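You operate a simulated robot arm through the tools that you are given. There is no shell and no other tool.

The job below is to be done with a simulated robot arm. You get a single attempt, and the scene is never put back.

Task
Cap the tube in the press, rack it, then give tube 26 a purple cap.
Fine: the first tube goes into the middle groove of the teal rack; tube 26 stays in the press cradle; set the press latch back to HELD.

The check looks at the end state, three seconds after you hand in, the way a careful person would. Anything else that was tipped, shoved, dropped, spilled or broken makes it a failure. A push-on lid holds only when it is set on centred and level and pressed home; a screw cap is set on level and turned clockwise until tight.

Robot
A 7-joint arm with a fingered hand, fixed in place. Base frame: the origin is on the floor under the middle of its stand, x ahead of it, y to its left, z up; the work surface is at about z = 82. Lengths are in cm, angles in degrees, forces in N, time in s.
With the tool pointing down near the work surface it reaches from about 10 to 68 cm from the base axis. Its first joint turns from -69.0 to 172.0 degrees. Payload 3.4 kg.
Tool frame: the origin (TCP) lies between the finger pads and is the grasp point; the fingertips stand 2.5 cm ahead of it; z points along the fingers, y is the line along which they close. The gripper opens to 8.8 cm; its body begins 2.9 cm behind the TCP. The gripper is a hand of 5 fingers: y runs from the thumb to the fingers, the wrist lies at [-1.3, -9.7, -16.2] in the tool frame, and closing takes about 1.5 s.
Orientation is told as [roll, pitch, yaw] about the base's x, y, z axes, in that order, counted from this pose: with the fingers straight down and the wrist toward the robot, the tool's x, y and z point along [0, 1, 0], [1, 0, 0] and [0, 0, -1] of the base frame.

Tools
- The arm moves only by the tool nudge_tool. Its arguments are lists of equal length, an entry for each row: "travel": the shift along the base's x, y, z in cm, a list of three; "turn": the turn, a rotation vector about the base's x, y, z in degrees, a list of three. In form: {"travel": [[x, y, z], ...], "turn": [[ax, ay, az], ...]}. A call has 1 to 20 rows; each row shifts and turns the commanded pose from where the row before left it. "hand" is the opening, from 0 (shut) to 1 (fully open), set as the call begins (left out, the last holds). A row lasts 0.2 s, in which the tool goes at most 5 cm and 8.6 degrees; a call with a longer step from one row to the next is refused whole, and so is a gripper value outside its range. Where a pose cannot be reached the arm comes as near as it can. A force on the tool above 50 N (or 10 N above the force at the start of the call, whichever is more), or a blocked arm, ends the call early, and 0.2 s more pass. The fingers move at their own pace (about 15.3 cm/s each) and stop on an object; they squeeze with about 22 N. The grip force told is the motor's: it shows also when the fingers shut on nothing. Time passes only in rows, and 0.2 s behind the last, so rows that do not move let the fingers close. It gives the time, the measured TCP pose, the force on the tool (base axes), the opening and the grip force at its end, in the units of the frame above (readings bear some noise), with the torque about the TCP (base axes, N m) and any sound that the robot's microphone picked up.
- Cameras (640 x 400 px; columns grow to the right, rows downward): "scene" is fixed at [4.84, -64.74, 153.52]; the picture's right is [0.68, -0.74, 0.00], its down [-0.49, -0.45, -0.75] and it looks along [0.55, 0.51, -0.66] (base axes); focal length 315 px, centre (320, 200). "wrist" rides on the gripper at [5.9, -7.9, -10.5] in the tool frame; the picture's right is [-0.73, 0.32, -0.61], its down [-0.62, -0.68, 0.38] and it looks along [-0.29, 0.66, 0.70] (tool axes); focal length 234 px, centre (320, 200).
- get_image(camera): a new picture of that camera. It takes no simulated time.
- lift_body(by): slides the trunk up (or, below 0, down) by that many cm; the arm rides with it, the base frame stays. It gives what a move gives, with no picture.
- finger_targets(index, middle, ring, little, thumb_bend, thumb_turn): sets how far each is bent, from 0 (flat) to 1 (curled in); at 0.3 the hand is open as for a grip, at 0.7 the pads meet at the TCP. One left out holds its place. A second passes; each finger stops where it meets its share of the squeeze, and holds until it gets a number again. A gripper value or a shape takes the hand back. It gives what a move gives, with no picture; readings hold the bend of each and the force on index, middle, ring, little, thumb and palm. thumb_turn goes from beside the hand (0) to across from the fingers (1), as for a grip.
- set_grasp(shape): the hand has 5 fingers and takes this shape, open, in about a second: jaw (thumb against the fingers, like two jaws); tri (thumb and two fingers); tip (a fingertip pinch); poke (one finger out to press); point (the index stretched); flat (the hand flat); cup (the hand cupped); fist (a fist). The gripper value then closes the fingers along that shape, each until it touches; the sizes above hold for jaw. It gives what a move gives, with no picture.
- pixel_to_xyz(camera, pixels): for up to 12 pixels [column, row] of the newest picture of that camera ("zoom" is the newest enlarged one), the place [x, y, z] in the base frame of the surface seen there, good to about 0.2 cm. It takes no simulated time.
- close_up(camera, box): a new picture of the part [left, top, right, bottom] of that camera's present view, enlarged. It takes no simulated time.
- job_done(): hands the job in; it is judged then, once.

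Leave the gripper open and the arm clear of the work at the hand-in unless told otherwise.

The tools are called after ">>>" by a JSON object that holds its "method" and its "body". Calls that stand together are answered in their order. nudge_tool: Moves the arm, as the interface text tells. Its arguments: {"type":"object","properties":{"travel":{"type":"array"},"turn":{"type":"array"},"hand":{"type":"number"}},"required":["travel","turn"]} The other tools are called the same way: lift_body (by) moves the trunk up or down; set_grasp (shape) gives the hand a shape; finger_targets (index, middle, ring, little, thumb_bend, thumb_turn) moves the fingers one by one; get_image (camera) takes a picture; pixel_to_xyz (camera, pixels) gives the place of the surface under pixels of a picture; close_up (camera, box) takes an enlarged picture of a part of a camera's view; job_done () hands the job in.

At the start:

```text
time_s: 0.0
position: [50.2, -21.69, 119.45]
tcp_rot: [0.0, 0.0, 0.1]
wrist_force: [0.0, -0.1, -0.1]
wrist_torque: [-0.01, -0.03, 0.0]
grip_width: 8.8
grip_force: 0.1
shape: jaw
bend: [0.3, 0.3, 0.3, 0.3, 0.3, 0.98]
finger forces: [0.0, 0.0, 0.1, 0.0, 0.1, 0.0]
trunk travel left (down, up): [-70.0, 24.0]
```

scene: 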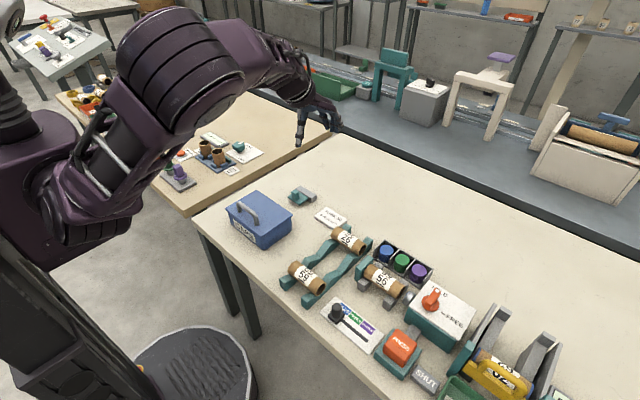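
wrist: 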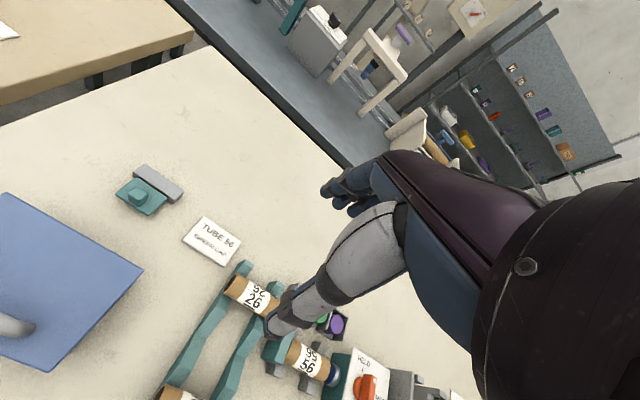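

I'll start by looking closely at the press area and the labels in the scene view before moving anything.

>>> {"method": "close_up", "body": {"camera": "scene", "box": [340, 230, 500, 330]}}

>>> {"method": "close_up", "body": {"camera": "scene", "box": [270, 180, 400, 270]}}

>>> {"method": "close_up", "body": {"camera": "scene", "box": [300, 280, 460, 400]}}

>>> {"method": "close_up", "body": {"camera": "scene", "box": [440, 290, 600, 400]}}

```text
4.00 times, centred on (420, 280) of scene
```

zoom: 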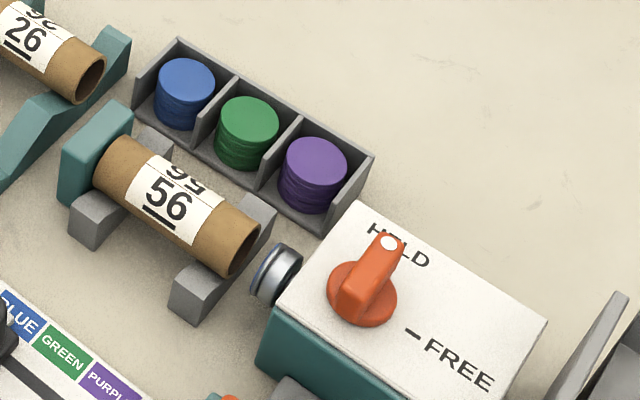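

```text
4.44 times, centred on (335, 225) of scene
```

zoom: 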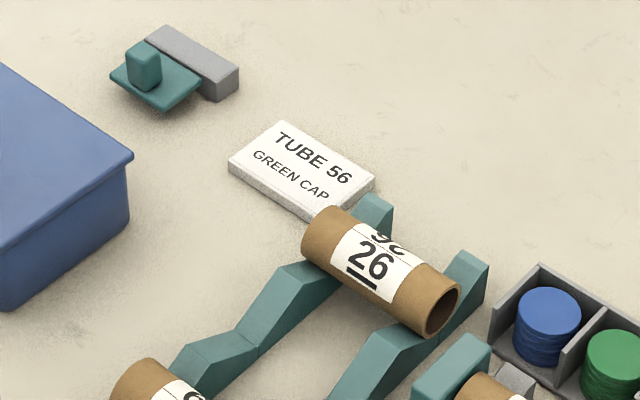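

```text
3.33 times, centred on (380, 340) of scene
```

zoom: 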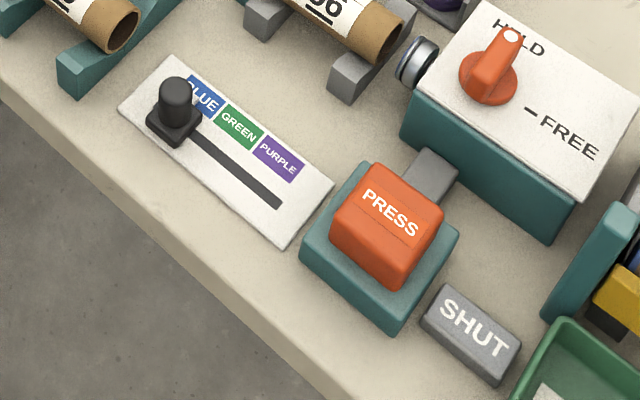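

```text
3.64 times, centred on (520, 345) of scene
```

zoom: 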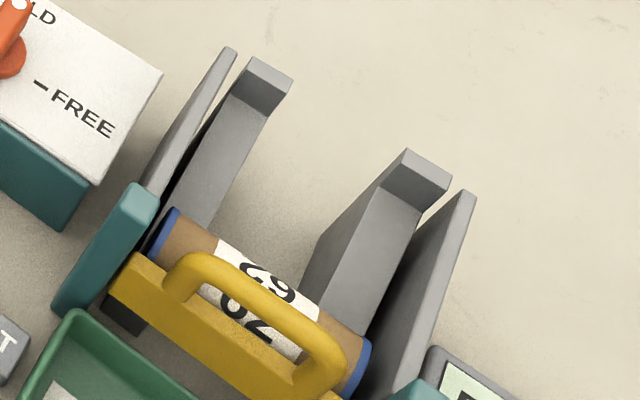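

The note reads "TUBE 56 / GREEN CAP". The latch points at HELD and the slider sits near BLUE. Now I'll measure where these things are from the full scene picture.

>>> {"method": "get_image", "body": {"camera": "scene"}}

>>> {"method": "pixel_to_xyz", "body": {"camera": "scene", "pixels": [[369, 272], [401, 293], [382, 279], [387, 249], [402, 260], [419, 270], [409, 299], [432, 301], [438, 291], [337, 312], [400, 346], [425, 377]]}}

>>> {"method": "pixel_to_xyz", "body": {"camera": "scene", "pixels": [[337, 234], [362, 248], [348, 240], [293, 269], [325, 287], [306, 277], [332, 217], [300, 195], [362, 274], [322, 265], [340, 280], [475, 320]]}}

```text
taken
```

scene: 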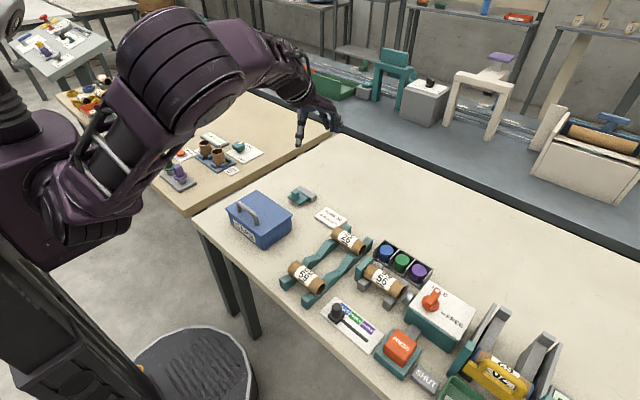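

```text
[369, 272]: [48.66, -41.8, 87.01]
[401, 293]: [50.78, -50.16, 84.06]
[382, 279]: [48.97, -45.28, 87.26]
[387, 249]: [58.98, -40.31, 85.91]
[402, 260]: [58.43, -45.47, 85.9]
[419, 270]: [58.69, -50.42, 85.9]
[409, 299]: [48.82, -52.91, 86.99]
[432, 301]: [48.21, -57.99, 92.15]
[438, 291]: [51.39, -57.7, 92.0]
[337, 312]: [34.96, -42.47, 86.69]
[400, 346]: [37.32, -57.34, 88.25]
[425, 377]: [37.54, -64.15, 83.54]
```

```text
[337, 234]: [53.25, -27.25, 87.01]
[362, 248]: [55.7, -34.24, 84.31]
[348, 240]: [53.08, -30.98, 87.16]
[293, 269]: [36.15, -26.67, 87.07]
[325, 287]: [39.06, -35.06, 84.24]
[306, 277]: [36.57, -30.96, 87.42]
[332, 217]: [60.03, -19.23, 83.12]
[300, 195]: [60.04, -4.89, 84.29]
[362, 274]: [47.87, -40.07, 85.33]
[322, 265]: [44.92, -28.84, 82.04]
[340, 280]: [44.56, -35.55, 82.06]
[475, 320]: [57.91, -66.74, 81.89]
```

Tube 56 lies along y at about (49, -45.5). The ram is at its -y end and the cap stacks are at x≈58.5. I'll move the arm back and to the right, staying high, so the wrist camera can see the press and the right-hand fixtures.

>>> {"method": "nudge_tool", "body": {"travel": [[-3.5, -2.5, 0], [-3.5, -2.5, 0], [-3.5, -2.5, 0], [-3.5, -2.5, 0], [-3.5, -2.5, 0], [-3.5, -2.5, 0], [-3, -2.5, 0], [-3, -2.5, 0], [0, 0, 0]], "turn": [[0, 0, 0], [0, 0, 0], [0, 0, 0], [0, 0, 0], [0, 0, 0], [0, 0, 0], [0, 0, 0], [0, 0, 0], [0, 0, 0]]}}

>>> {"method": "get_image", "body": {"camera": "wrist"}}

>>> {"method": "get_image", "body": {"camera": "scene"}}

```text
time_s: 2.0
position: [23.31, -41.64, 119.47]
tcp_rot: [0.1, 0.2, 0.1]
wrist_force: [-1.1, -0.2, 0.7]
wrist_torque: [0.01, 0.01, 0.02]
grip_width: 8.74
grip_force: 0.2
shape: jaw
bend: [0.3, 0.3, 0.3, 0.3, 0.3, 0.98]
finger forces: [0.0, 0.1, 0.0, 0.0, 0.1, 0.0]
trunk travel left (down, up): [-70.0, 24.0]
```

```text
taken
```

wrist: 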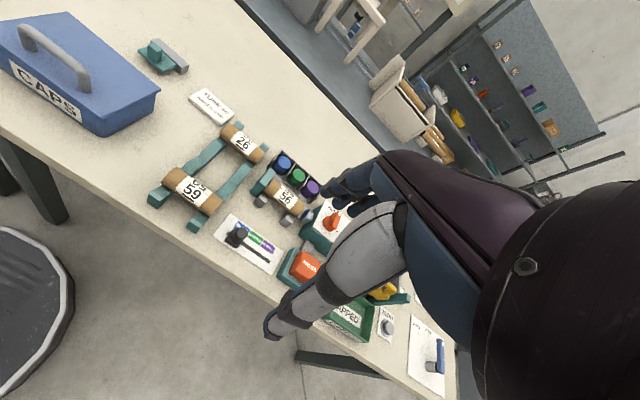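

```text
taken
```

scene: 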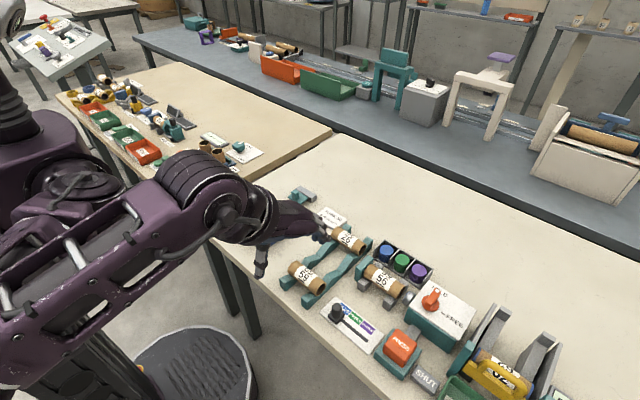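

The wrist view shows a blue "CAPS" box, a green bin reading "…APPED", and further items past it. I'll enlarge those parts.

>>> {"method": "close_up", "body": {"camera": "wrist", "box": [290, 260, 470, 400]}}

>>> {"method": "close_up", "body": {"camera": "wrist", "box": [140, 90, 360, 290]}}

>>> {"method": "close_up", "body": {"camera": "wrist", "box": [0, 0, 240, 150]}}

```text
2.86 times, centred on (380, 330) of wrist
```

zoom: 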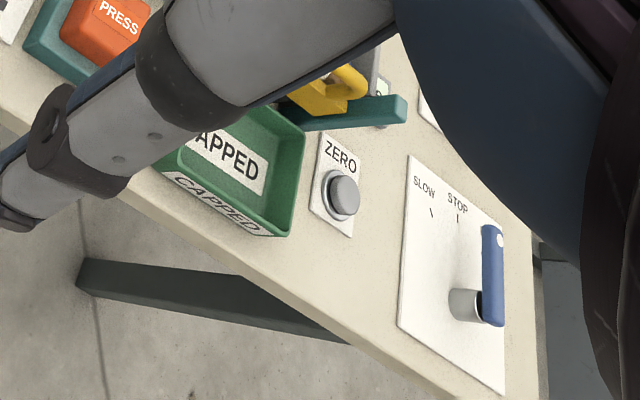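

```text
2.00 times, centred on (250, 190) of wrist
```

zoom: 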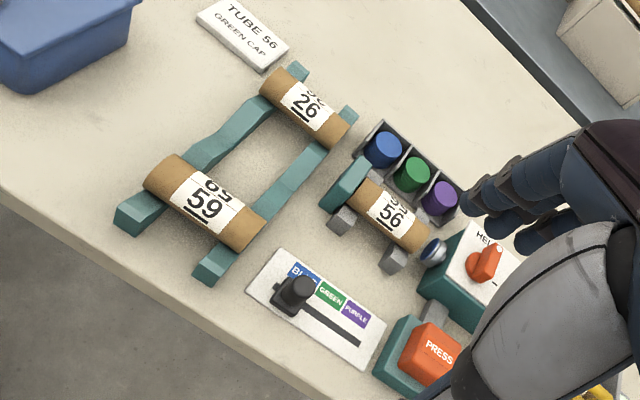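

```text
2.67 times, centred on (120, 75) of wrist
```

zoom: 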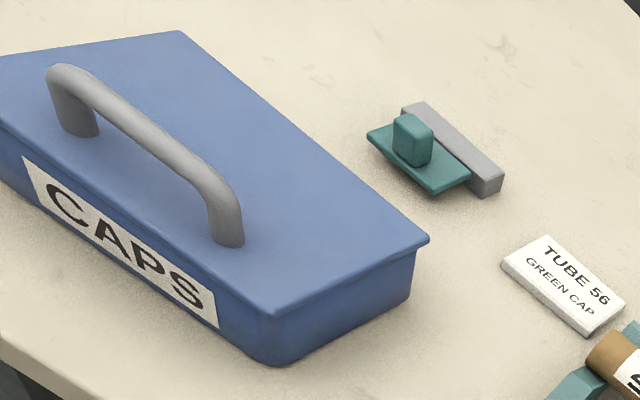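

The layout is clear now. The slider selects BLUE, GREEN or PURPLE, PRESS drives the ram, and the latch is HELD or FREE. The ZERO and SLOW/STOP items aren't part of this job. Next I'll measure fine geometry from enlarged scene views, starting with the cradle and ram.

>>> {"method": "close_up", "body": {"camera": "scene", "box": [350, 235, 446, 295]}}

>>> {"method": "pixel_to_xyz", "body": {"camera": "zoom", "pixels": [[130, 225], [190, 270], [320, 320], [325, 375], [290, 420], [60, 250], [110, 190], [170, 150], [210, 330], [400, 345], [480, 330], [385, 260]]}}

```text
6.67 times, centred on (398, 265) of scene
```

zoom: 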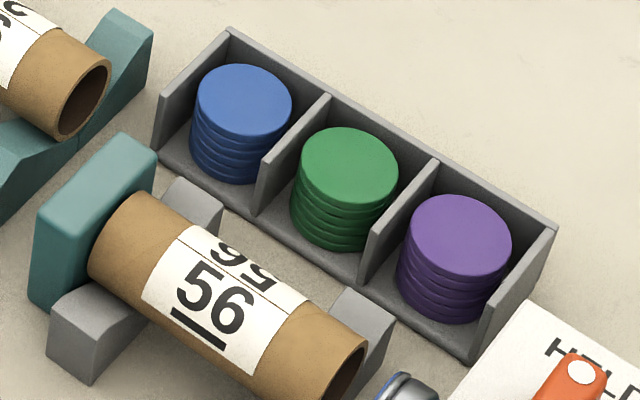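

```text
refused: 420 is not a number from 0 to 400
```

The ram face shows a blue rim, which suggests the selected colour is loaded there. I'll read off coordinates in this enlarged view.

>>> {"method": "pixel_to_xyz", "body": {"camera": "zoom", "pixels": [[130, 215], [190, 270], [300, 320], [325, 372], [250, 385], [60, 250], [110, 180], [190, 190], [90, 320], [360, 310], [400, 385], [385, 390]]}}

>>> {"method": "pixel_to_xyz", "body": {"camera": "zoom", "pixels": [[244, 95], [348, 165], [460, 232], [165, 130], [230, 32], [550, 225], [475, 350], [370, 250], [430, 385], [500, 350], [580, 372], [365, 345]]}}

>>> {"method": "close_up", "body": {"camera": "scene", "box": [392, 270, 488, 330]}}

>>> {"method": "pixel_to_xyz", "body": {"camera": "zoom", "pixels": [[70, 130], [100, 150], [130, 190], [60, 180], [50, 150], [300, 135], [310, 160], [270, 210], [240, 240], [190, 190], [340, 60], [540, 300]]}}

```text
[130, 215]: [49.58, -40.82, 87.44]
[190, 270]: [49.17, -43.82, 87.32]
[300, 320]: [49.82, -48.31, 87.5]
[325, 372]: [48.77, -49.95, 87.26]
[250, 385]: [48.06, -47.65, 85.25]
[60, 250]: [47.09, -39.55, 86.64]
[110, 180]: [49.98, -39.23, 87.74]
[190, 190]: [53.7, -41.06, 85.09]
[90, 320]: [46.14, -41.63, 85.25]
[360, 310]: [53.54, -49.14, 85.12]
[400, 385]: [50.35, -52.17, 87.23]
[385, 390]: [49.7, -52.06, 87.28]
```

```text
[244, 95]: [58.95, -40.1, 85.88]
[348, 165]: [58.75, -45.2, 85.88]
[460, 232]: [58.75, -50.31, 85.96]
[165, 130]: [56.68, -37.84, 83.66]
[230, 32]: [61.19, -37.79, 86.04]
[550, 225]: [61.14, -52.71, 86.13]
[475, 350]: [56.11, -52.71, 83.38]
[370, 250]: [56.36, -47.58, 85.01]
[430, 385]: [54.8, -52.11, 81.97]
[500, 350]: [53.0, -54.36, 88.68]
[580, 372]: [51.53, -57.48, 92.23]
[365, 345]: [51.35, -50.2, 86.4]
```

```text
6.67 times, centred on (440, 300) of scene
```

zoom: 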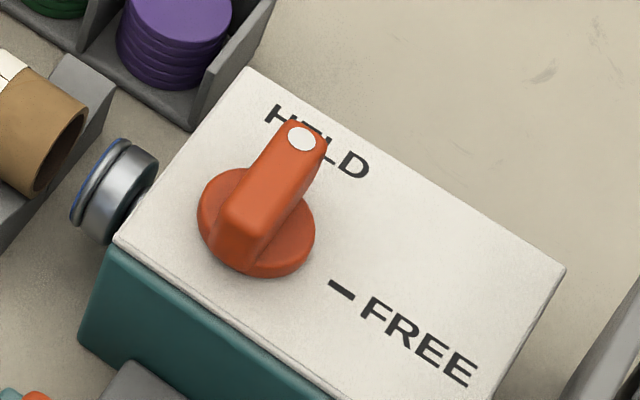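

```text
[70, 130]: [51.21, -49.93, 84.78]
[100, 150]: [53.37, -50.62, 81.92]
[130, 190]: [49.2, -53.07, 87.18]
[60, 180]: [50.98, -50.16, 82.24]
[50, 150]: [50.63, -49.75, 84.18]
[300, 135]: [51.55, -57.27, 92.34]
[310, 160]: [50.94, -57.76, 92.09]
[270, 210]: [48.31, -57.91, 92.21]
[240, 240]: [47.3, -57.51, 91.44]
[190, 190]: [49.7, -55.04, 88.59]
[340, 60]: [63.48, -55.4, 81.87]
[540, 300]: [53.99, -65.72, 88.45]
```

Tube 56 fits a cylinder with its axis at x≈49.7, z≈85.75 and radius ≈1.75, spanning y -40.3 to -50.2. Next I'll measure the slider panel, the PRESS button and the rack.

>>> {"method": "close_up", "body": {"camera": "scene", "box": [316, 290, 412, 350]}}

>>> {"method": "pixel_to_xyz", "body": {"camera": "zoom", "pixels": [[140, 95], [140, 125], [140, 160], [120, 195], [195, 105], [270, 160], [350, 220], [345, 315], [230, 235], [290, 275], [180, 200], [75, 140]]}}

>>> {"method": "close_up", "body": {"camera": "scene", "box": [364, 320, 460, 380]}}

>>> {"method": "pixel_to_xyz", "body": {"camera": "zoom", "pixels": [[250, 80], [380, 130], [160, 160], [290, 230], [260, 150], [250, 270], [220, 320], [340, 90], [100, 210], [440, 370], [400, 60], [230, 350]]}}

>>> {"method": "close_up", "body": {"camera": "scene", "box": [276, 222, 380, 308]}}

```text
6.67 times, centred on (364, 320) of scene
```

zoom: 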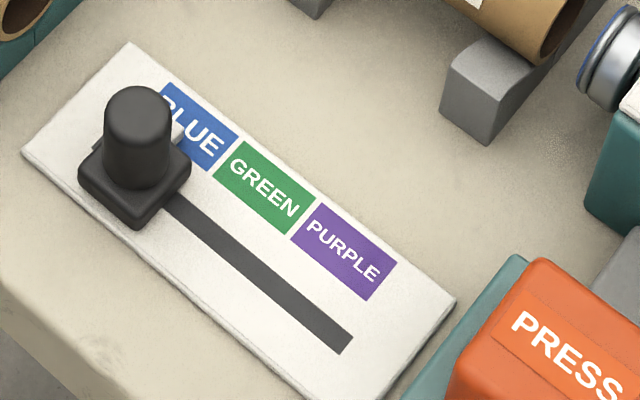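

```text
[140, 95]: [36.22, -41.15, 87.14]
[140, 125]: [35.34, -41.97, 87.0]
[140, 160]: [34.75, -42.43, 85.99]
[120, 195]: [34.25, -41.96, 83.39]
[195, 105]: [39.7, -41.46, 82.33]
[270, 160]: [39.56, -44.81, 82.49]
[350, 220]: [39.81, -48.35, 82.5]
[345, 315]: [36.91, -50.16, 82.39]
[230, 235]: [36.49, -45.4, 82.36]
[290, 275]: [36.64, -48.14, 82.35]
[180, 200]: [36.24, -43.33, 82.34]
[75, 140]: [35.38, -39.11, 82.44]
```

```text
6.67 times, centred on (412, 350) of scene
```

zoom: 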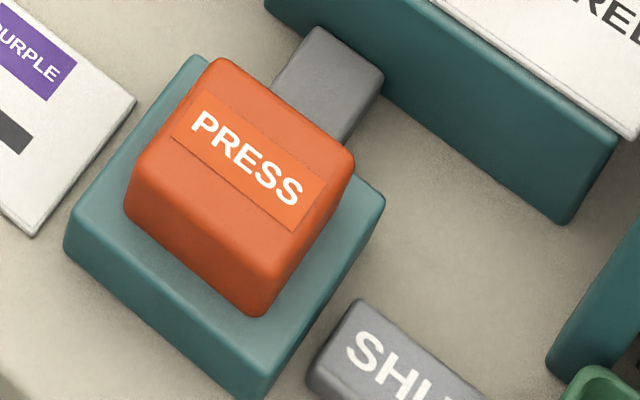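

```text
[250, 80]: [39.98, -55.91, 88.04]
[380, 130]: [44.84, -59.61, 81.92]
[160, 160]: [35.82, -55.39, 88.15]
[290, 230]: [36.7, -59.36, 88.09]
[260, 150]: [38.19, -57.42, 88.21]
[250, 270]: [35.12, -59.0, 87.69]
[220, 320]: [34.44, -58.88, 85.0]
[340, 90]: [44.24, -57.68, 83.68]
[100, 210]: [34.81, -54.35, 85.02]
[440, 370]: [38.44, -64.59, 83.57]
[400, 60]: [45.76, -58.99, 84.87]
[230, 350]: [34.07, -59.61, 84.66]
```

```text
4.65 times, centred on (328, 265) of scene
```

zoom: 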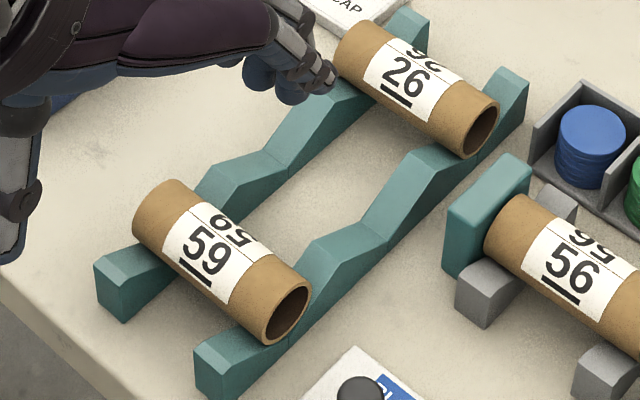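

The slot runs along y at x≈36.6, with label centres near y -41.5, -44.9 and -48.4. Next I'll get the rack grooves and tubes 26 and 59 from this enlarged view.

>>> {"method": "pixel_to_xyz", "body": {"camera": "zoom", "pixels": [[395, 50], [430, 80], [480, 100], [455, 140], [400, 90], [350, 45], [290, 150], [265, 165], [240, 170], [385, 225], [350, 245], [320, 250]]}}

>>> {"method": "pixel_to_xyz", "body": {"camera": "zoom", "pixels": [[415, 20], [508, 75], [430, 155], [110, 262], [215, 355], [215, 180], [330, 240], [180, 205], [240, 240], [285, 290], [150, 200], [365, 235]]}}

```text
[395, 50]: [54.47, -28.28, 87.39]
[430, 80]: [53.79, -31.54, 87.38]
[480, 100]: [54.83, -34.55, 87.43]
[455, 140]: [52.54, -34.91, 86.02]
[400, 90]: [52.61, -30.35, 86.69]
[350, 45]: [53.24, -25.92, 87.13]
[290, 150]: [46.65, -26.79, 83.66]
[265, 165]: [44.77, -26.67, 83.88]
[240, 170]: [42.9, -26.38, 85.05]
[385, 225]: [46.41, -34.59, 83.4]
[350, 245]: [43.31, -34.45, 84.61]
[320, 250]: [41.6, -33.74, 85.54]
```

```text
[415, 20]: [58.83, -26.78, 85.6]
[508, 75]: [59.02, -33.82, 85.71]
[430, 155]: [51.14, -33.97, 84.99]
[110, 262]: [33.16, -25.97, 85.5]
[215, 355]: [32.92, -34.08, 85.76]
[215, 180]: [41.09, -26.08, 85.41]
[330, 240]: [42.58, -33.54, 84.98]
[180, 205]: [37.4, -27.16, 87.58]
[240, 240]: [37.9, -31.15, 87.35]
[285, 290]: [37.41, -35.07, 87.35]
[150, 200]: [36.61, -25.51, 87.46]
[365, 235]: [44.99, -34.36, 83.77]
```

The rack grooves are at x≈37.5, ≈46 and ≈54.1, and its rails are at y≈-26.5 and -34. I'll start with the selector and bring the hand above the knob at about (36.4, -41.4) with a partial opening.

>>> {"method": "nudge_tool", "body": {"travel": [[2.6, 0, -3], [2.6, 0, -3], [2.6, 0, -3], [2.6, 0, -3], [2.6, 0.2, -3], [0, 0, -3], [0, 0, 0]], "turn": [[0, 0, 0], [0, 0, 0], [0, 0, 0], [0, 0, 0], [0, 0, 0], [0, 0, 0], [0, 0, 0]], "hand": 0.6}}

>>> {"method": "get_image", "body": {"camera": "wrist"}}

>>> {"method": "get_image", "body": {"camera": "scene"}}

```text
time_s: 3.6
position: [36.36, -41.37, 101.53]
tcp_rot: [0.0, -0.1, 0.2]
wrist_force: [-0.1, -0.3, -0.5]
wrist_torque: [0.03, 0.0, 0.01]
grip_width: 5.31
grip_force: 0.1
shape: jaw
bend: [0.29, 0.4, 0.37, 0.43, 0.64, 1.0]
finger forces: [0.0, 0.0, 0.0, 0.0, 0.0, 0.0]
trunk travel left (down, up): [-70.0, 24.0]
```

```text
taken
```

wrist: 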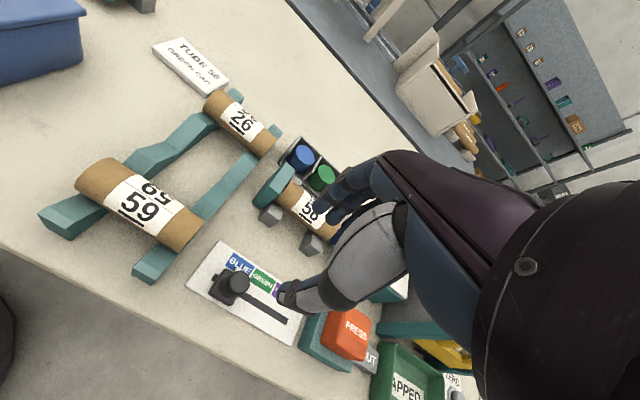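

```text
taken
```

scene: 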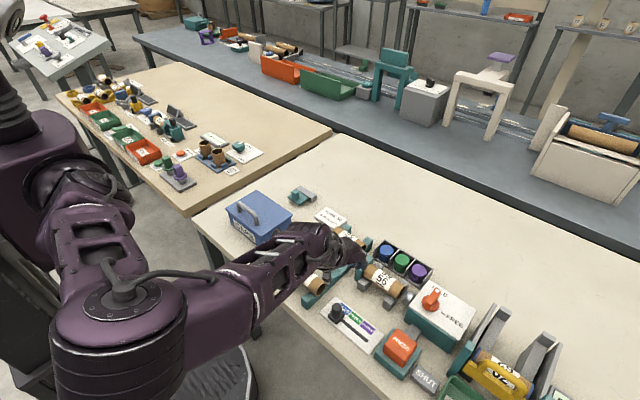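

The hand is above the knob with a 5.3 cm opening. I'll lower it to z≈87 so the fingers straddle the knob, whose top is at 87.1.

>>> {"method": "nudge_tool", "body": {"travel": [[0, 0, -3], [0, 0, -3], [0, 0, -2.5], [0, 0, -2], [0, 0, -1.5], [0, 0, -1.5], [0, 0, -1], [0, 0, 0]], "turn": [[0, 0, 0], [0, 0, 0], [0, 0, 0], [0, 0, 0], [0, 0, 0], [0, 0, 0], [0, 0, 0], [0, 0, 0]]}}

>>> {"method": "get_image", "body": {"camera": "scene"}}

>>> {"method": "close_up", "body": {"camera": "wrist", "box": [200, 180, 400, 340]}}

```text
time_s: 5.4
position: [36.25, -41.42, 86.97]
tcp_rot: [0.0, 0.0, 0.2]
wrist_force: [0.3, -0.9, 0.9]
wrist_torque: [0.0, -0.04, -0.03]
grip_width: 5.33
grip_force: 0.1
shape: jaw
bend: [0.29, 0.4, 0.37, 0.43, 0.64, 1.0]
finger forces: [0.1, 0.0, 0.0, 0.1, 0.0, 0.0]
trunk travel left (down, up): [-70.0, 24.0]
```

```text
taken
```

scene: 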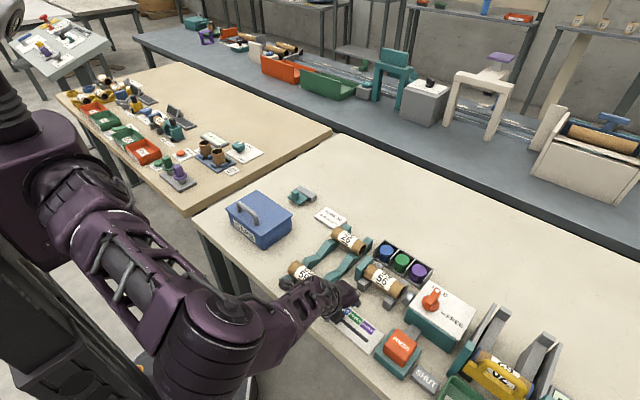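

```text
2.50 times, centred on (300, 260) of wrist
```

zoom: 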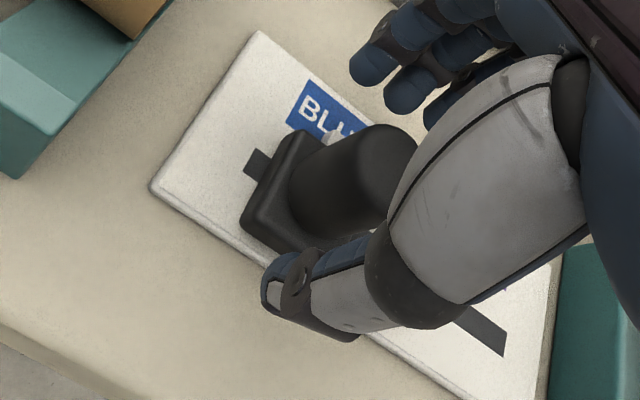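

The knob stands between the thumb and the fingers, with its white tick at BLUE. I'll close on it and wait for the grip.

>>> {"method": "nudge_tool", "body": {"travel": [[0, 0, 0], [0, 0, 0], [0, 0, 0], [0, 0, 0], [0, 0, 0], [0, 0, 0], [0, 0, 0]], "turn": [[0, 0, 0], [0, 0, 0], [0, 0, 0], [0, 0, 0], [0, 0, 0], [0, 0, 0], [0, 0, 0]], "hand": 0}}

>>> {"method": "close_up", "body": {"camera": "wrist", "box": [200, 180, 400, 340]}}

```text
time_s: 7.0
position: [36.16, -41.44, 86.99]
tcp_rot: [0.1, 0.0, 0.1]
wrist_force: [-3.2, 1.6, -2.8]
wrist_torque: [0.03, 0.03, -0.04]
grip_width: 1.48
grip_force: 22.0
shape: jaw
bend: [0.68, 0.64, 0.7, 0.7, 0.75, 1.0]
finger forces: [9.9, 6.7, 0.1, 0.0, 16.7, 0.0]
trunk travel left (down, up): [-70.0, 24.0]
```

```text
2.50 times, centred on (300, 260) of wrist
```

zoom: 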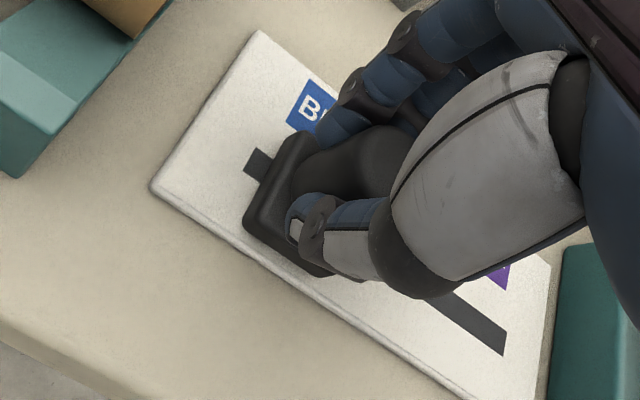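

The knob is held firmly by the index, middle and thumb. I'll drag it 3.5 cm toward -y to GREEN.

>>> {"method": "nudge_tool", "body": {"travel": [[0, -0.7, 0], [0, -0.7, 0], [0, -0.7, 0], [0, -0.7, 0], [0, -0.7, 0], [0, 0, 0]], "turn": [[0, 0, 0], [0, 0, 0], [0, 0, 0], [0, 0, 0], [0, 0, 0], [0, 0, 0]]}}

>>> {"method": "close_up", "body": {"camera": "wrist", "box": [200, 180, 400, 340]}}

>>> {"method": "close_up", "body": {"camera": "scene", "box": [316, 265, 428, 350]}}

```text
time_s: 8.4
position: [36.17, -45.03, 86.83]
tcp_rot: [0.2, 0.0, 0.1]
wrist_force: [-0.8, 1.1, -2.3]
wrist_torque: [0.01, 0.02, -0.02]
grip_width: 1.45
grip_force: 21.9
shape: jaw
bend: [0.69, 0.64, 0.7, 0.7, 0.75, 1.0]
finger forces: [10.0, 6.9, 0.1, 0.0, 16.2, 0.0]
trunk travel left (down, up): [-70.0, 24.0]
```

```text
2.50 times, centred on (300, 260) of wrist
```

zoom: 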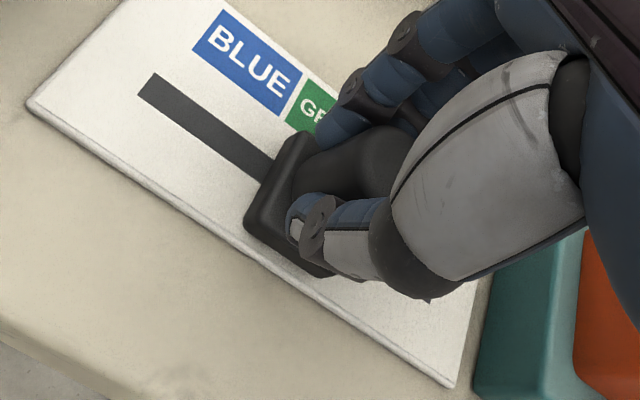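

```text
4.71 times, centred on (372, 308) of scene
```

zoom: 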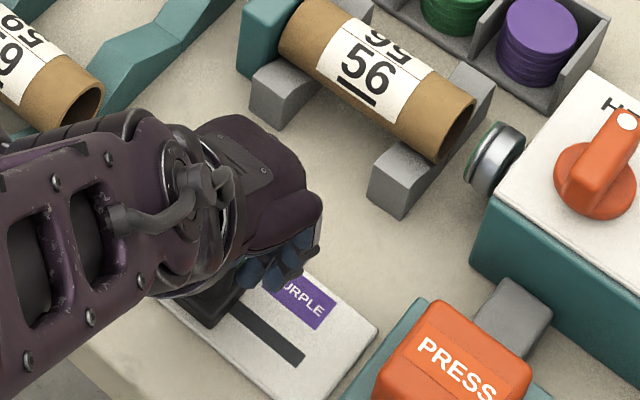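

The ram's rim is now green, so the selector works. I'll open the hand and lift straight up.

>>> {"method": "nudge_tool", "body": {"travel": [[0, 0, 0], [0, 0, 0], [0, 0, 0], [0, 0, 0.5], [0, 0, 1.5], [0, 0, 2.5], [0, 0, 3], [0, 0, 3], [0, 0, 3], [0, 0, 0]], "turn": [[0, 0, 0], [0, 0, 0], [0, 0, 0], [0, 0, 0], [0, 0, 0], [0, 0, 0], [0, 0, 0], [0, 0, 0], [0, 0, 0], [0, 0, 0]], "hand": 0.6}}

>>> {"method": "close_up", "body": {"camera": "wrist", "box": [200, 180, 400, 340]}}

>>> {"method": "get_image", "body": {"camera": "scene"}}

```text
time_s: 10.6
position: [36.23, -45.15, 100.54]
tcp_rot: [0.1, 0.0, 0.1]
wrist_force: [0.1, -0.9, -0.5]
wrist_torque: [0.01, -0.04, -0.03]
grip_width: 5.27
grip_force: 0.1
shape: jaw
bend: [0.29, 0.41, 0.37, 0.43, 0.65, 1.0]
finger forces: [0.0, 0.0, 0.0, 0.0, 0.0, 0.1]
trunk travel left (down, up): [-70.0, 24.0]
```

```text
2.50 times, centred on (300, 260) of wrist
```

zoom: 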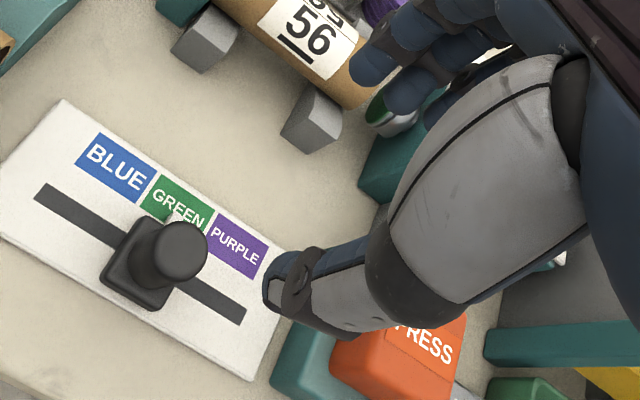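

```text
taken
```

scene: 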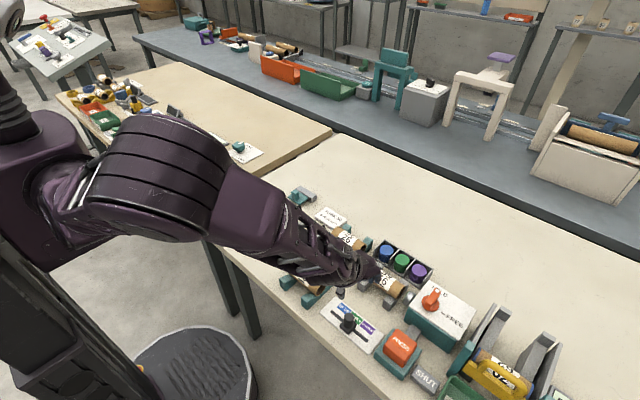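

The knob tick is at GREEN and the ram face is green. Next I'll close the hand and move over the PRESS button at about (37.4, -57.2), staying at z≈100, to test the reach.

>>> {"method": "nudge_tool", "body": {"travel": [[0.3, -2, 0], [0.3, -2, 0], [0.3, -2, 0], [0.3, -2, 0], [0, -2, 0], [0, -2, 0], [0, 0, 0], [0, 0, 0]], "turn": [[0, 0, 0], [0, 0, 0], [0, 0, 0], [0, 0, 0], [0, 0, 0], [0, 0, 0], [0, 0, 0], [0, 0, 0]], "hand": 0}}

>>> {"method": "get_image", "body": {"camera": "wrist"}}

>>> {"method": "get_image", "body": {"camera": "scene"}}

```text
time_s: 12.4
position: [37.48, -57.03, 100.41]
tcp_rot: [0.1, 0.0, 0.1]
wrist_force: [0.2, -0.6, -0.6]
wrist_torque: [-0.03, 0.01, 0.01]
grip_width: 0.0
grip_force: 22.4
shape: jaw
bend: [0.7, 0.7, 0.7, 0.7, 0.37, 1.0]
finger forces: [0.1, 0.1, 0.0, 0.0, 0.0, 0.1]
trunk travel left (down, up): [-70.0, 24.0]
```

```text
taken
```

wrist: 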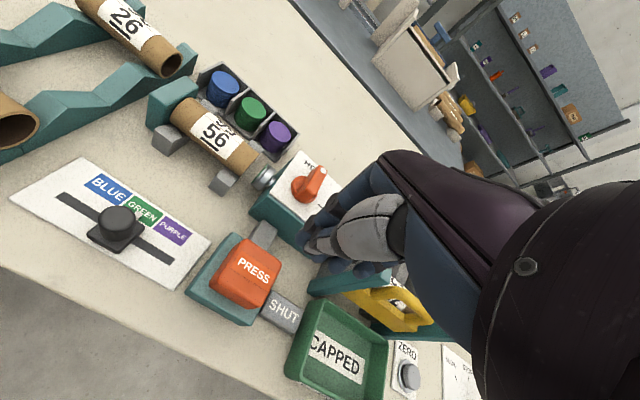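

```text
taken
```

scene: 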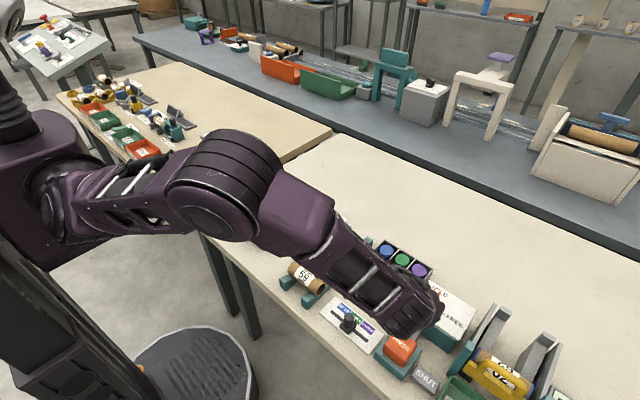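

The arm reaches over PRESS at (37.5, -57.0), and the closed fingertips are at about pixel (325, 240). I'll lower toward the button top at z≈88.2; contact is expected at TCP ≈90.7.

>>> {"method": "nudge_tool", "body": {"travel": [[0, 0, -2.5], [0, 0, -2.5], [0, 0, -2], [0, 0, -1], [0, 0, -0.5], [0, 0, -0.5], [0, 0, 0]], "turn": [[0, 0, 0], [0, 0, 0], [0, 0, 0], [0, 0, 0], [0, 0, 0], [0, 0, 0], [0, 0, 0]]}}

>>> {"method": "get_image", "body": {"camera": "wrist"}}

>>> {"method": "get_image", "body": {"camera": "scene"}}

```text
time_s: 14.0
position: [37.4, -57.03, 91.46]
tcp_rot: [0.0, 0.0, 0.1]
wrist_force: [-0.1, -0.9, -0.8]
wrist_torque: [0.02, 0.02, 0.02]
grip_width: 0.01
grip_force: 22.1
shape: jaw
bend: [0.7, 0.7, 0.7, 0.7, 0.37, 1.0]
finger forces: [0.1, 0.0, 0.0, 0.1, 0.0, 0.1]
trunk travel left (down, up): [-70.0, 24.0]
```

```text
taken
```

wrist: 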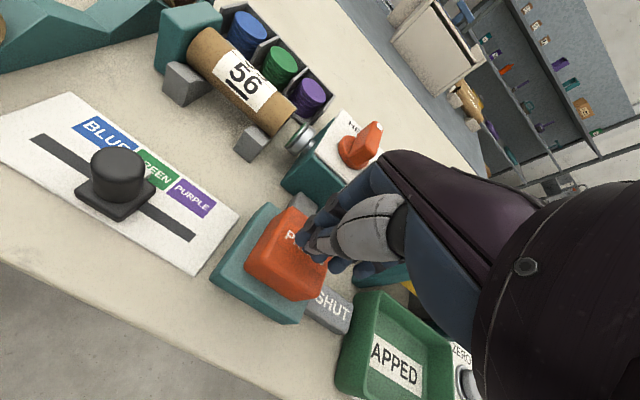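

```text
taken
```

scene: 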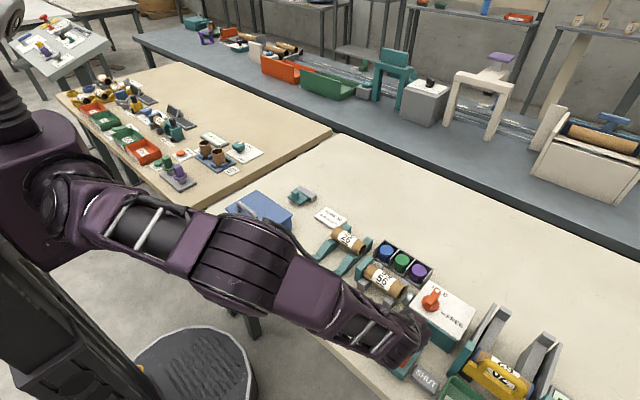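

The fingers are just above the button. I'll press down in small steps and watch force and sound.

>>> {"method": "nudge_tool", "body": {"travel": [[0, 0, -0.3], [0, 0, -0.3], [0, 0, -0.3], [0, 0, -0.3], [0, 0, -0.3], [0, 0, -0.3]], "turn": [[0, 0, 0], [0, 0, 0], [0, 0, 0], [0, 0, 0], [0, 0, 0], [0, 0, 0]]}}

>>> {"method": "close_up", "body": {"camera": "scene", "box": [340, 235, 500, 385]}}

>>> {"method": "close_up", "body": {"camera": "wrist", "box": [140, 80, 420, 320]}}

```text
time_s: 15.4
position: [37.63, -56.99, 90.32]
tcp_rot: [-0.4, -0.5, 0.1]
wrist_force: [5.2, -12.5, 40.6]
wrist_torque: [-0.24, -0.21, -0.01]
grip_width: 0.0
grip_force: 22.2
shape: jaw
bend: [0.7, 0.7, 0.7, 0.7, 0.37, 1.0]
finger forces: [33.9, 25.0, 0.0, 0.1, 0.1, 0.0]
trunk travel left (down, up): [-70.0, 24.0]
```

```text
2.67 times, centred on (420, 310) of scene
```

zoom: 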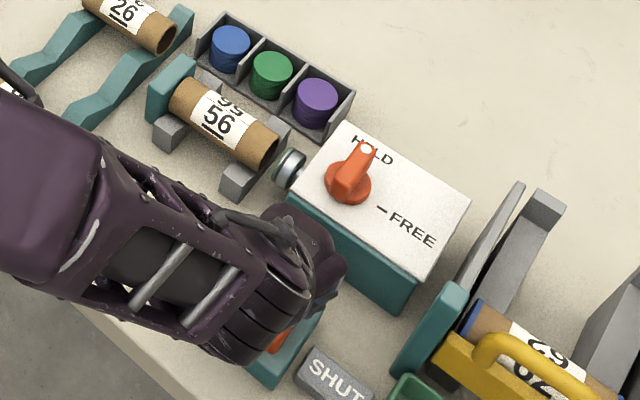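

```text
1.67 times, centred on (280, 200) of wrist
```

zoom: 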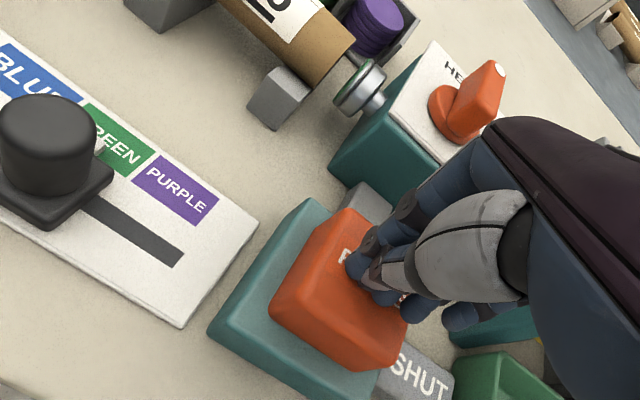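

There is 40 N on the button and the ram's shaft seems to be showing. I'll look at the ram gap up close before pressing further.

>>> {"method": "close_up", "body": {"camera": "scene", "box": [372, 265, 452, 315]}}

>>> {"method": "pixel_to_xyz", "body": {"camera": "zoom", "pixels": [[235, 215], [270, 215], [300, 230], [310, 190], [200, 190], [330, 230]]}}

>>> {"method": "close_up", "body": {"camera": "wrist", "box": [240, 80, 400, 200]}}

```text
8.00 times, centred on (412, 290) of scene
```

zoom: 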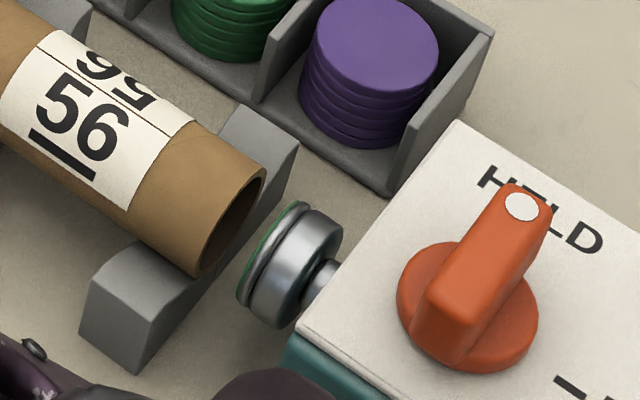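

```text
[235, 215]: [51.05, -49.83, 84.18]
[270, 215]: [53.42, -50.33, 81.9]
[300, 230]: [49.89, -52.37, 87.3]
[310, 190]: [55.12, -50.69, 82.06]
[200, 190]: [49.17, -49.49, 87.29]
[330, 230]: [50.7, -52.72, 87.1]
```

```text
3.33 times, centred on (320, 140) of wrist
```

zoom: 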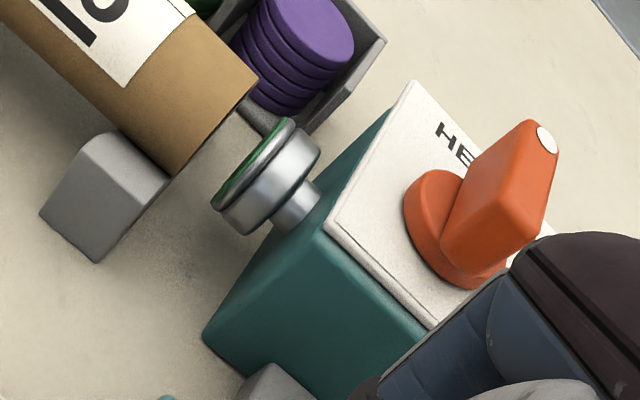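

The ram has barely moved. I'll press further, with the force limit as the guard.

>>> {"method": "nudge_tool", "body": {"travel": [[0, 0, -0.4], [0, 0, -0.4], [0, 0, -0.4], [0, 0, -0.4]], "turn": [[0, 0, 0], [0, 0, 0], [0, 0, 0], [0, 0, 0]]}}

>>> {"method": "close_up", "body": {"camera": "wrist", "box": [140, 80, 420, 320]}}

>>> {"method": "close_up", "body": {"camera": "scene", "box": [372, 265, 452, 315]}}

```text
time_s: 15.7
position: [37.66, -56.89, 90.45]
tcp_rot: [-0.6, -1.0, 0.0]
wrist_force: [-6.2, 1.5, 23.2]
wrist_torque: [0.02, 0.18, 0.0]
grip_width: 0.0
grip_force: 22.2
shape: jaw
bend: [0.7, 0.7, 0.7, 0.7, 0.37, 1.0]
finger forces: [0.0, 20.1, 0.0, 0.1, 0.0, 0.0]
trunk travel left (down, up): [-70.0, 24.0]
stopped in row 1: the force on the tool passed its limit at 56 N (the readings are from after the stop); the commanded pose is now the measured one
```

```text
1.67 times, centred on (280, 200) of wrist
```

zoom: 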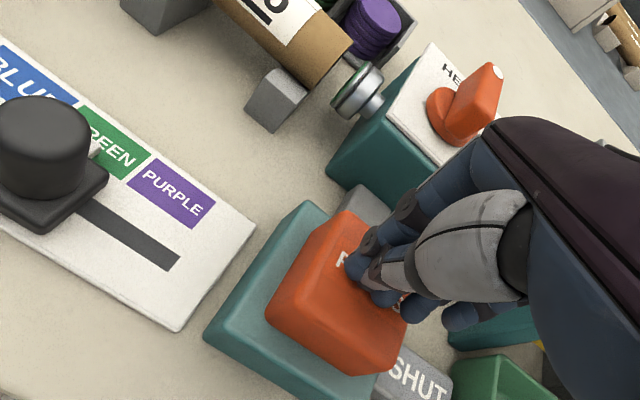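

```text
8.00 times, centred on (412, 290) of scene
```

zoom: 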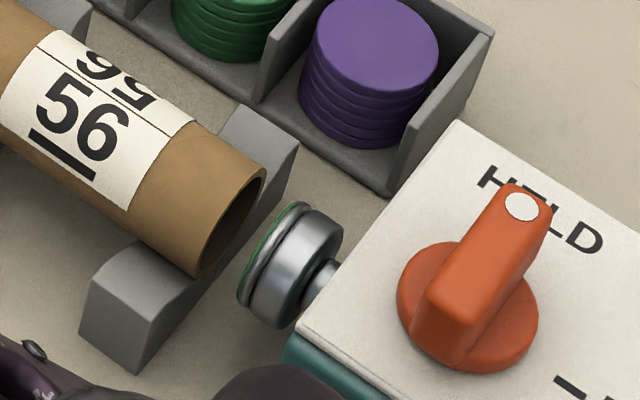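

The press stopped at 56 N and neither the button nor the ram moved, so the HELD latch probably locks it. I'll back off upward and shape the hand as "point" to push the latch lever.

>>> {"method": "nudge_tool", "body": {"travel": [[0, 0, 1], [0, 0, 2], [0, 0, 3], [0, 0, 3.5], [0, 0, 3], [0, 0, 0]], "turn": [[0, 0, 0], [0.6, 1, 0], [0, 0, 0], [0, 0, 0], [0, 0, 0], [0, 0, 0]]}}

>>> {"method": "set_grasp", "body": {"shape": "point"}}

>>> {"method": "get_image", "body": {"camera": "wrist"}}

>>> {"method": "get_image", "body": {"camera": "scene"}}

```text
time_s: 17.1
position: [37.81, -57.22, 102.53]
tcp_rot: [0.4, 0.5, -0.1]
wrist_force: [-0.1, 1.0, 0.1]
wrist_torque: [0.0, -0.02, 0.0]
grip_width: 0.0
grip_force: 21.6
shape: jaw
bend: [0.7, 0.7, 0.7, 0.7, 0.38, 1.0]
finger forces: [0.1, 0.0, 0.0, 0.2, 0.0, 0.0]
trunk travel left (down, up): [-70.0, 24.0]
```

```text
time_s: 18.0
position: [37.68, -57.16, 102.42]
tcp_rot: [0.3, 0.5, 0.0]
wrist_force: [0.0, 0.3, -0.3]
wrist_torque: [0.02, -0.05, -0.01]
grip_width: 0.02
grip_force: 0.1
shape: point
bend: [0.2, 1.0, 1.0, 1.0, 0.99, 0.88]
finger forces: [0.1, 0.0, 0.0, 0.0, 0.1, 0.1]
trunk travel left (down, up): [-70.0, 24.0]
```

```text
taken
```

wrist: 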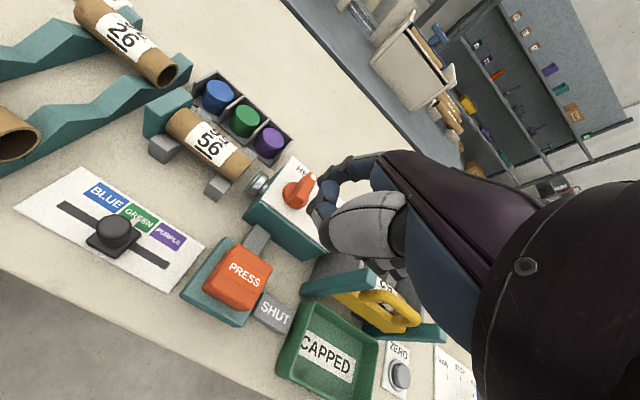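

```text
taken
```

scene: 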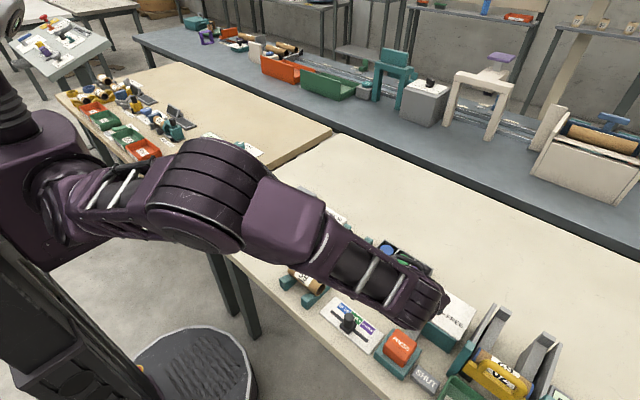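

Let me enlarge the hand in the wrist view to see where the stretched index tip lies.

>>> {"method": "close_up", "body": {"camera": "wrist", "box": [240, 120, 420, 290]}}

>>> {"method": "pixel_to_xyz", "body": {"camera": "zoom", "pixels": [[300, 180], [320, 160], [360, 150], [310, 230], [330, 290], [400, 300], [420, 210], [370, 220]]}}

```text
2.35 times, centred on (330, 205) of wrist
```

zoom: 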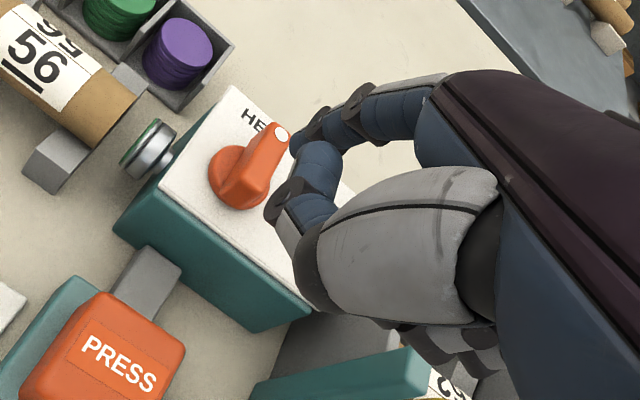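

```text
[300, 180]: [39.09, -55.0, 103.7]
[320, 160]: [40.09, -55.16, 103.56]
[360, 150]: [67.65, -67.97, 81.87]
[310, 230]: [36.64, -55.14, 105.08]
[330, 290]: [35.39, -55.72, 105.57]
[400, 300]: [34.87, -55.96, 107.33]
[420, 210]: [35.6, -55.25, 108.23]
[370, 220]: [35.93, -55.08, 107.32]
```

>>> {"method": "pixel_to_xyz", "body": {"camera": "zoom", "pixels": [[305, 135], [315, 122], [345, 105], [365, 100], [395, 95], [430, 85], [470, 100], [300, 150]]}}

```text
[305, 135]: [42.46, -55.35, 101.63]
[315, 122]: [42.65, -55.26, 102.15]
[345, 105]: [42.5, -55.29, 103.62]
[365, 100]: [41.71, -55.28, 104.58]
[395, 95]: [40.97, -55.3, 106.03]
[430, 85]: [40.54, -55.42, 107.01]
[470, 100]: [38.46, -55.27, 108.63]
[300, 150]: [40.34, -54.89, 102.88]
```

In "point" the index tip is about 5 cm ahead of the TCP but only about 1.5 cm below it. I'll check whether "poke" gives a better-protruding finger.

>>> {"method": "set_grasp", "body": {"shape": "poke"}}

>>> {"method": "close_up", "body": {"camera": "wrist", "box": [240, 120, 420, 290]}}

>>> {"method": "pixel_to_xyz", "body": {"camera": "zoom", "pixels": [[300, 180], [305, 135], [315, 122], [345, 105], [320, 160], [310, 230], [280, 200], [300, 210], [330, 200], [400, 250]]}}

>>> {"method": "close_up", "body": {"camera": "scene", "box": [360, 240, 480, 320]}}

```text
time_s: 18.9
position: [37.74, -57.12, 102.43]
tcp_rot: [0.3, 0.6, 0.0]
wrist_force: [0.5, -0.5, 0.6]
wrist_torque: [0.0, -0.02, 0.0]
grip_width: 0.0
grip_force: 0.1
shape: poke
bend: [0.7, 0.7, 0.99, 0.99, 1.0, 1.0]
finger forces: [0.0, 0.0, 0.0, 0.0, 0.0, 0.1]
trunk travel left (down, up): [-70.0, 24.0]
```

```text
2.35 times, centred on (330, 205) of wrist
```

zoom: 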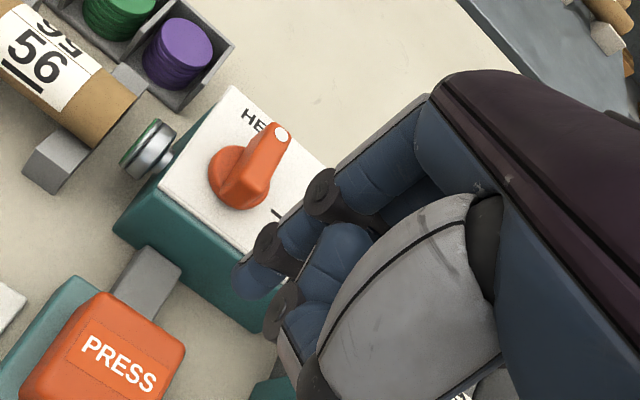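

```text
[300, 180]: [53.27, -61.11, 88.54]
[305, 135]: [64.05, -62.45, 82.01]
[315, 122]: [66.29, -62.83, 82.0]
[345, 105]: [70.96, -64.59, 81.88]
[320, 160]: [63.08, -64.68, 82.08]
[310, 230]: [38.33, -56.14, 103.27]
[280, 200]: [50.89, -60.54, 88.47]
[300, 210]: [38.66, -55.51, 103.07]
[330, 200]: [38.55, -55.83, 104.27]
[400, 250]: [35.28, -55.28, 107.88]
```

```text
5.00 times, centred on (420, 280) of scene
```

zoom: 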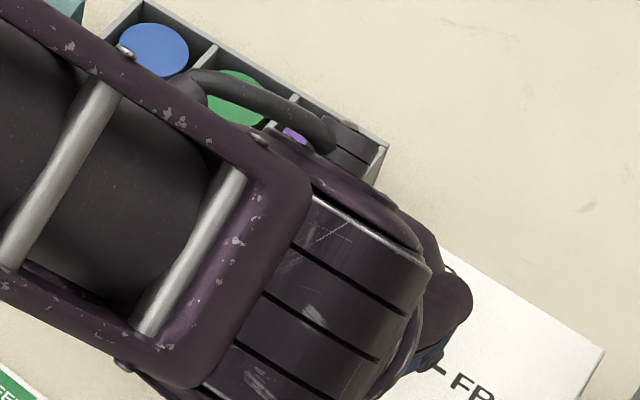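

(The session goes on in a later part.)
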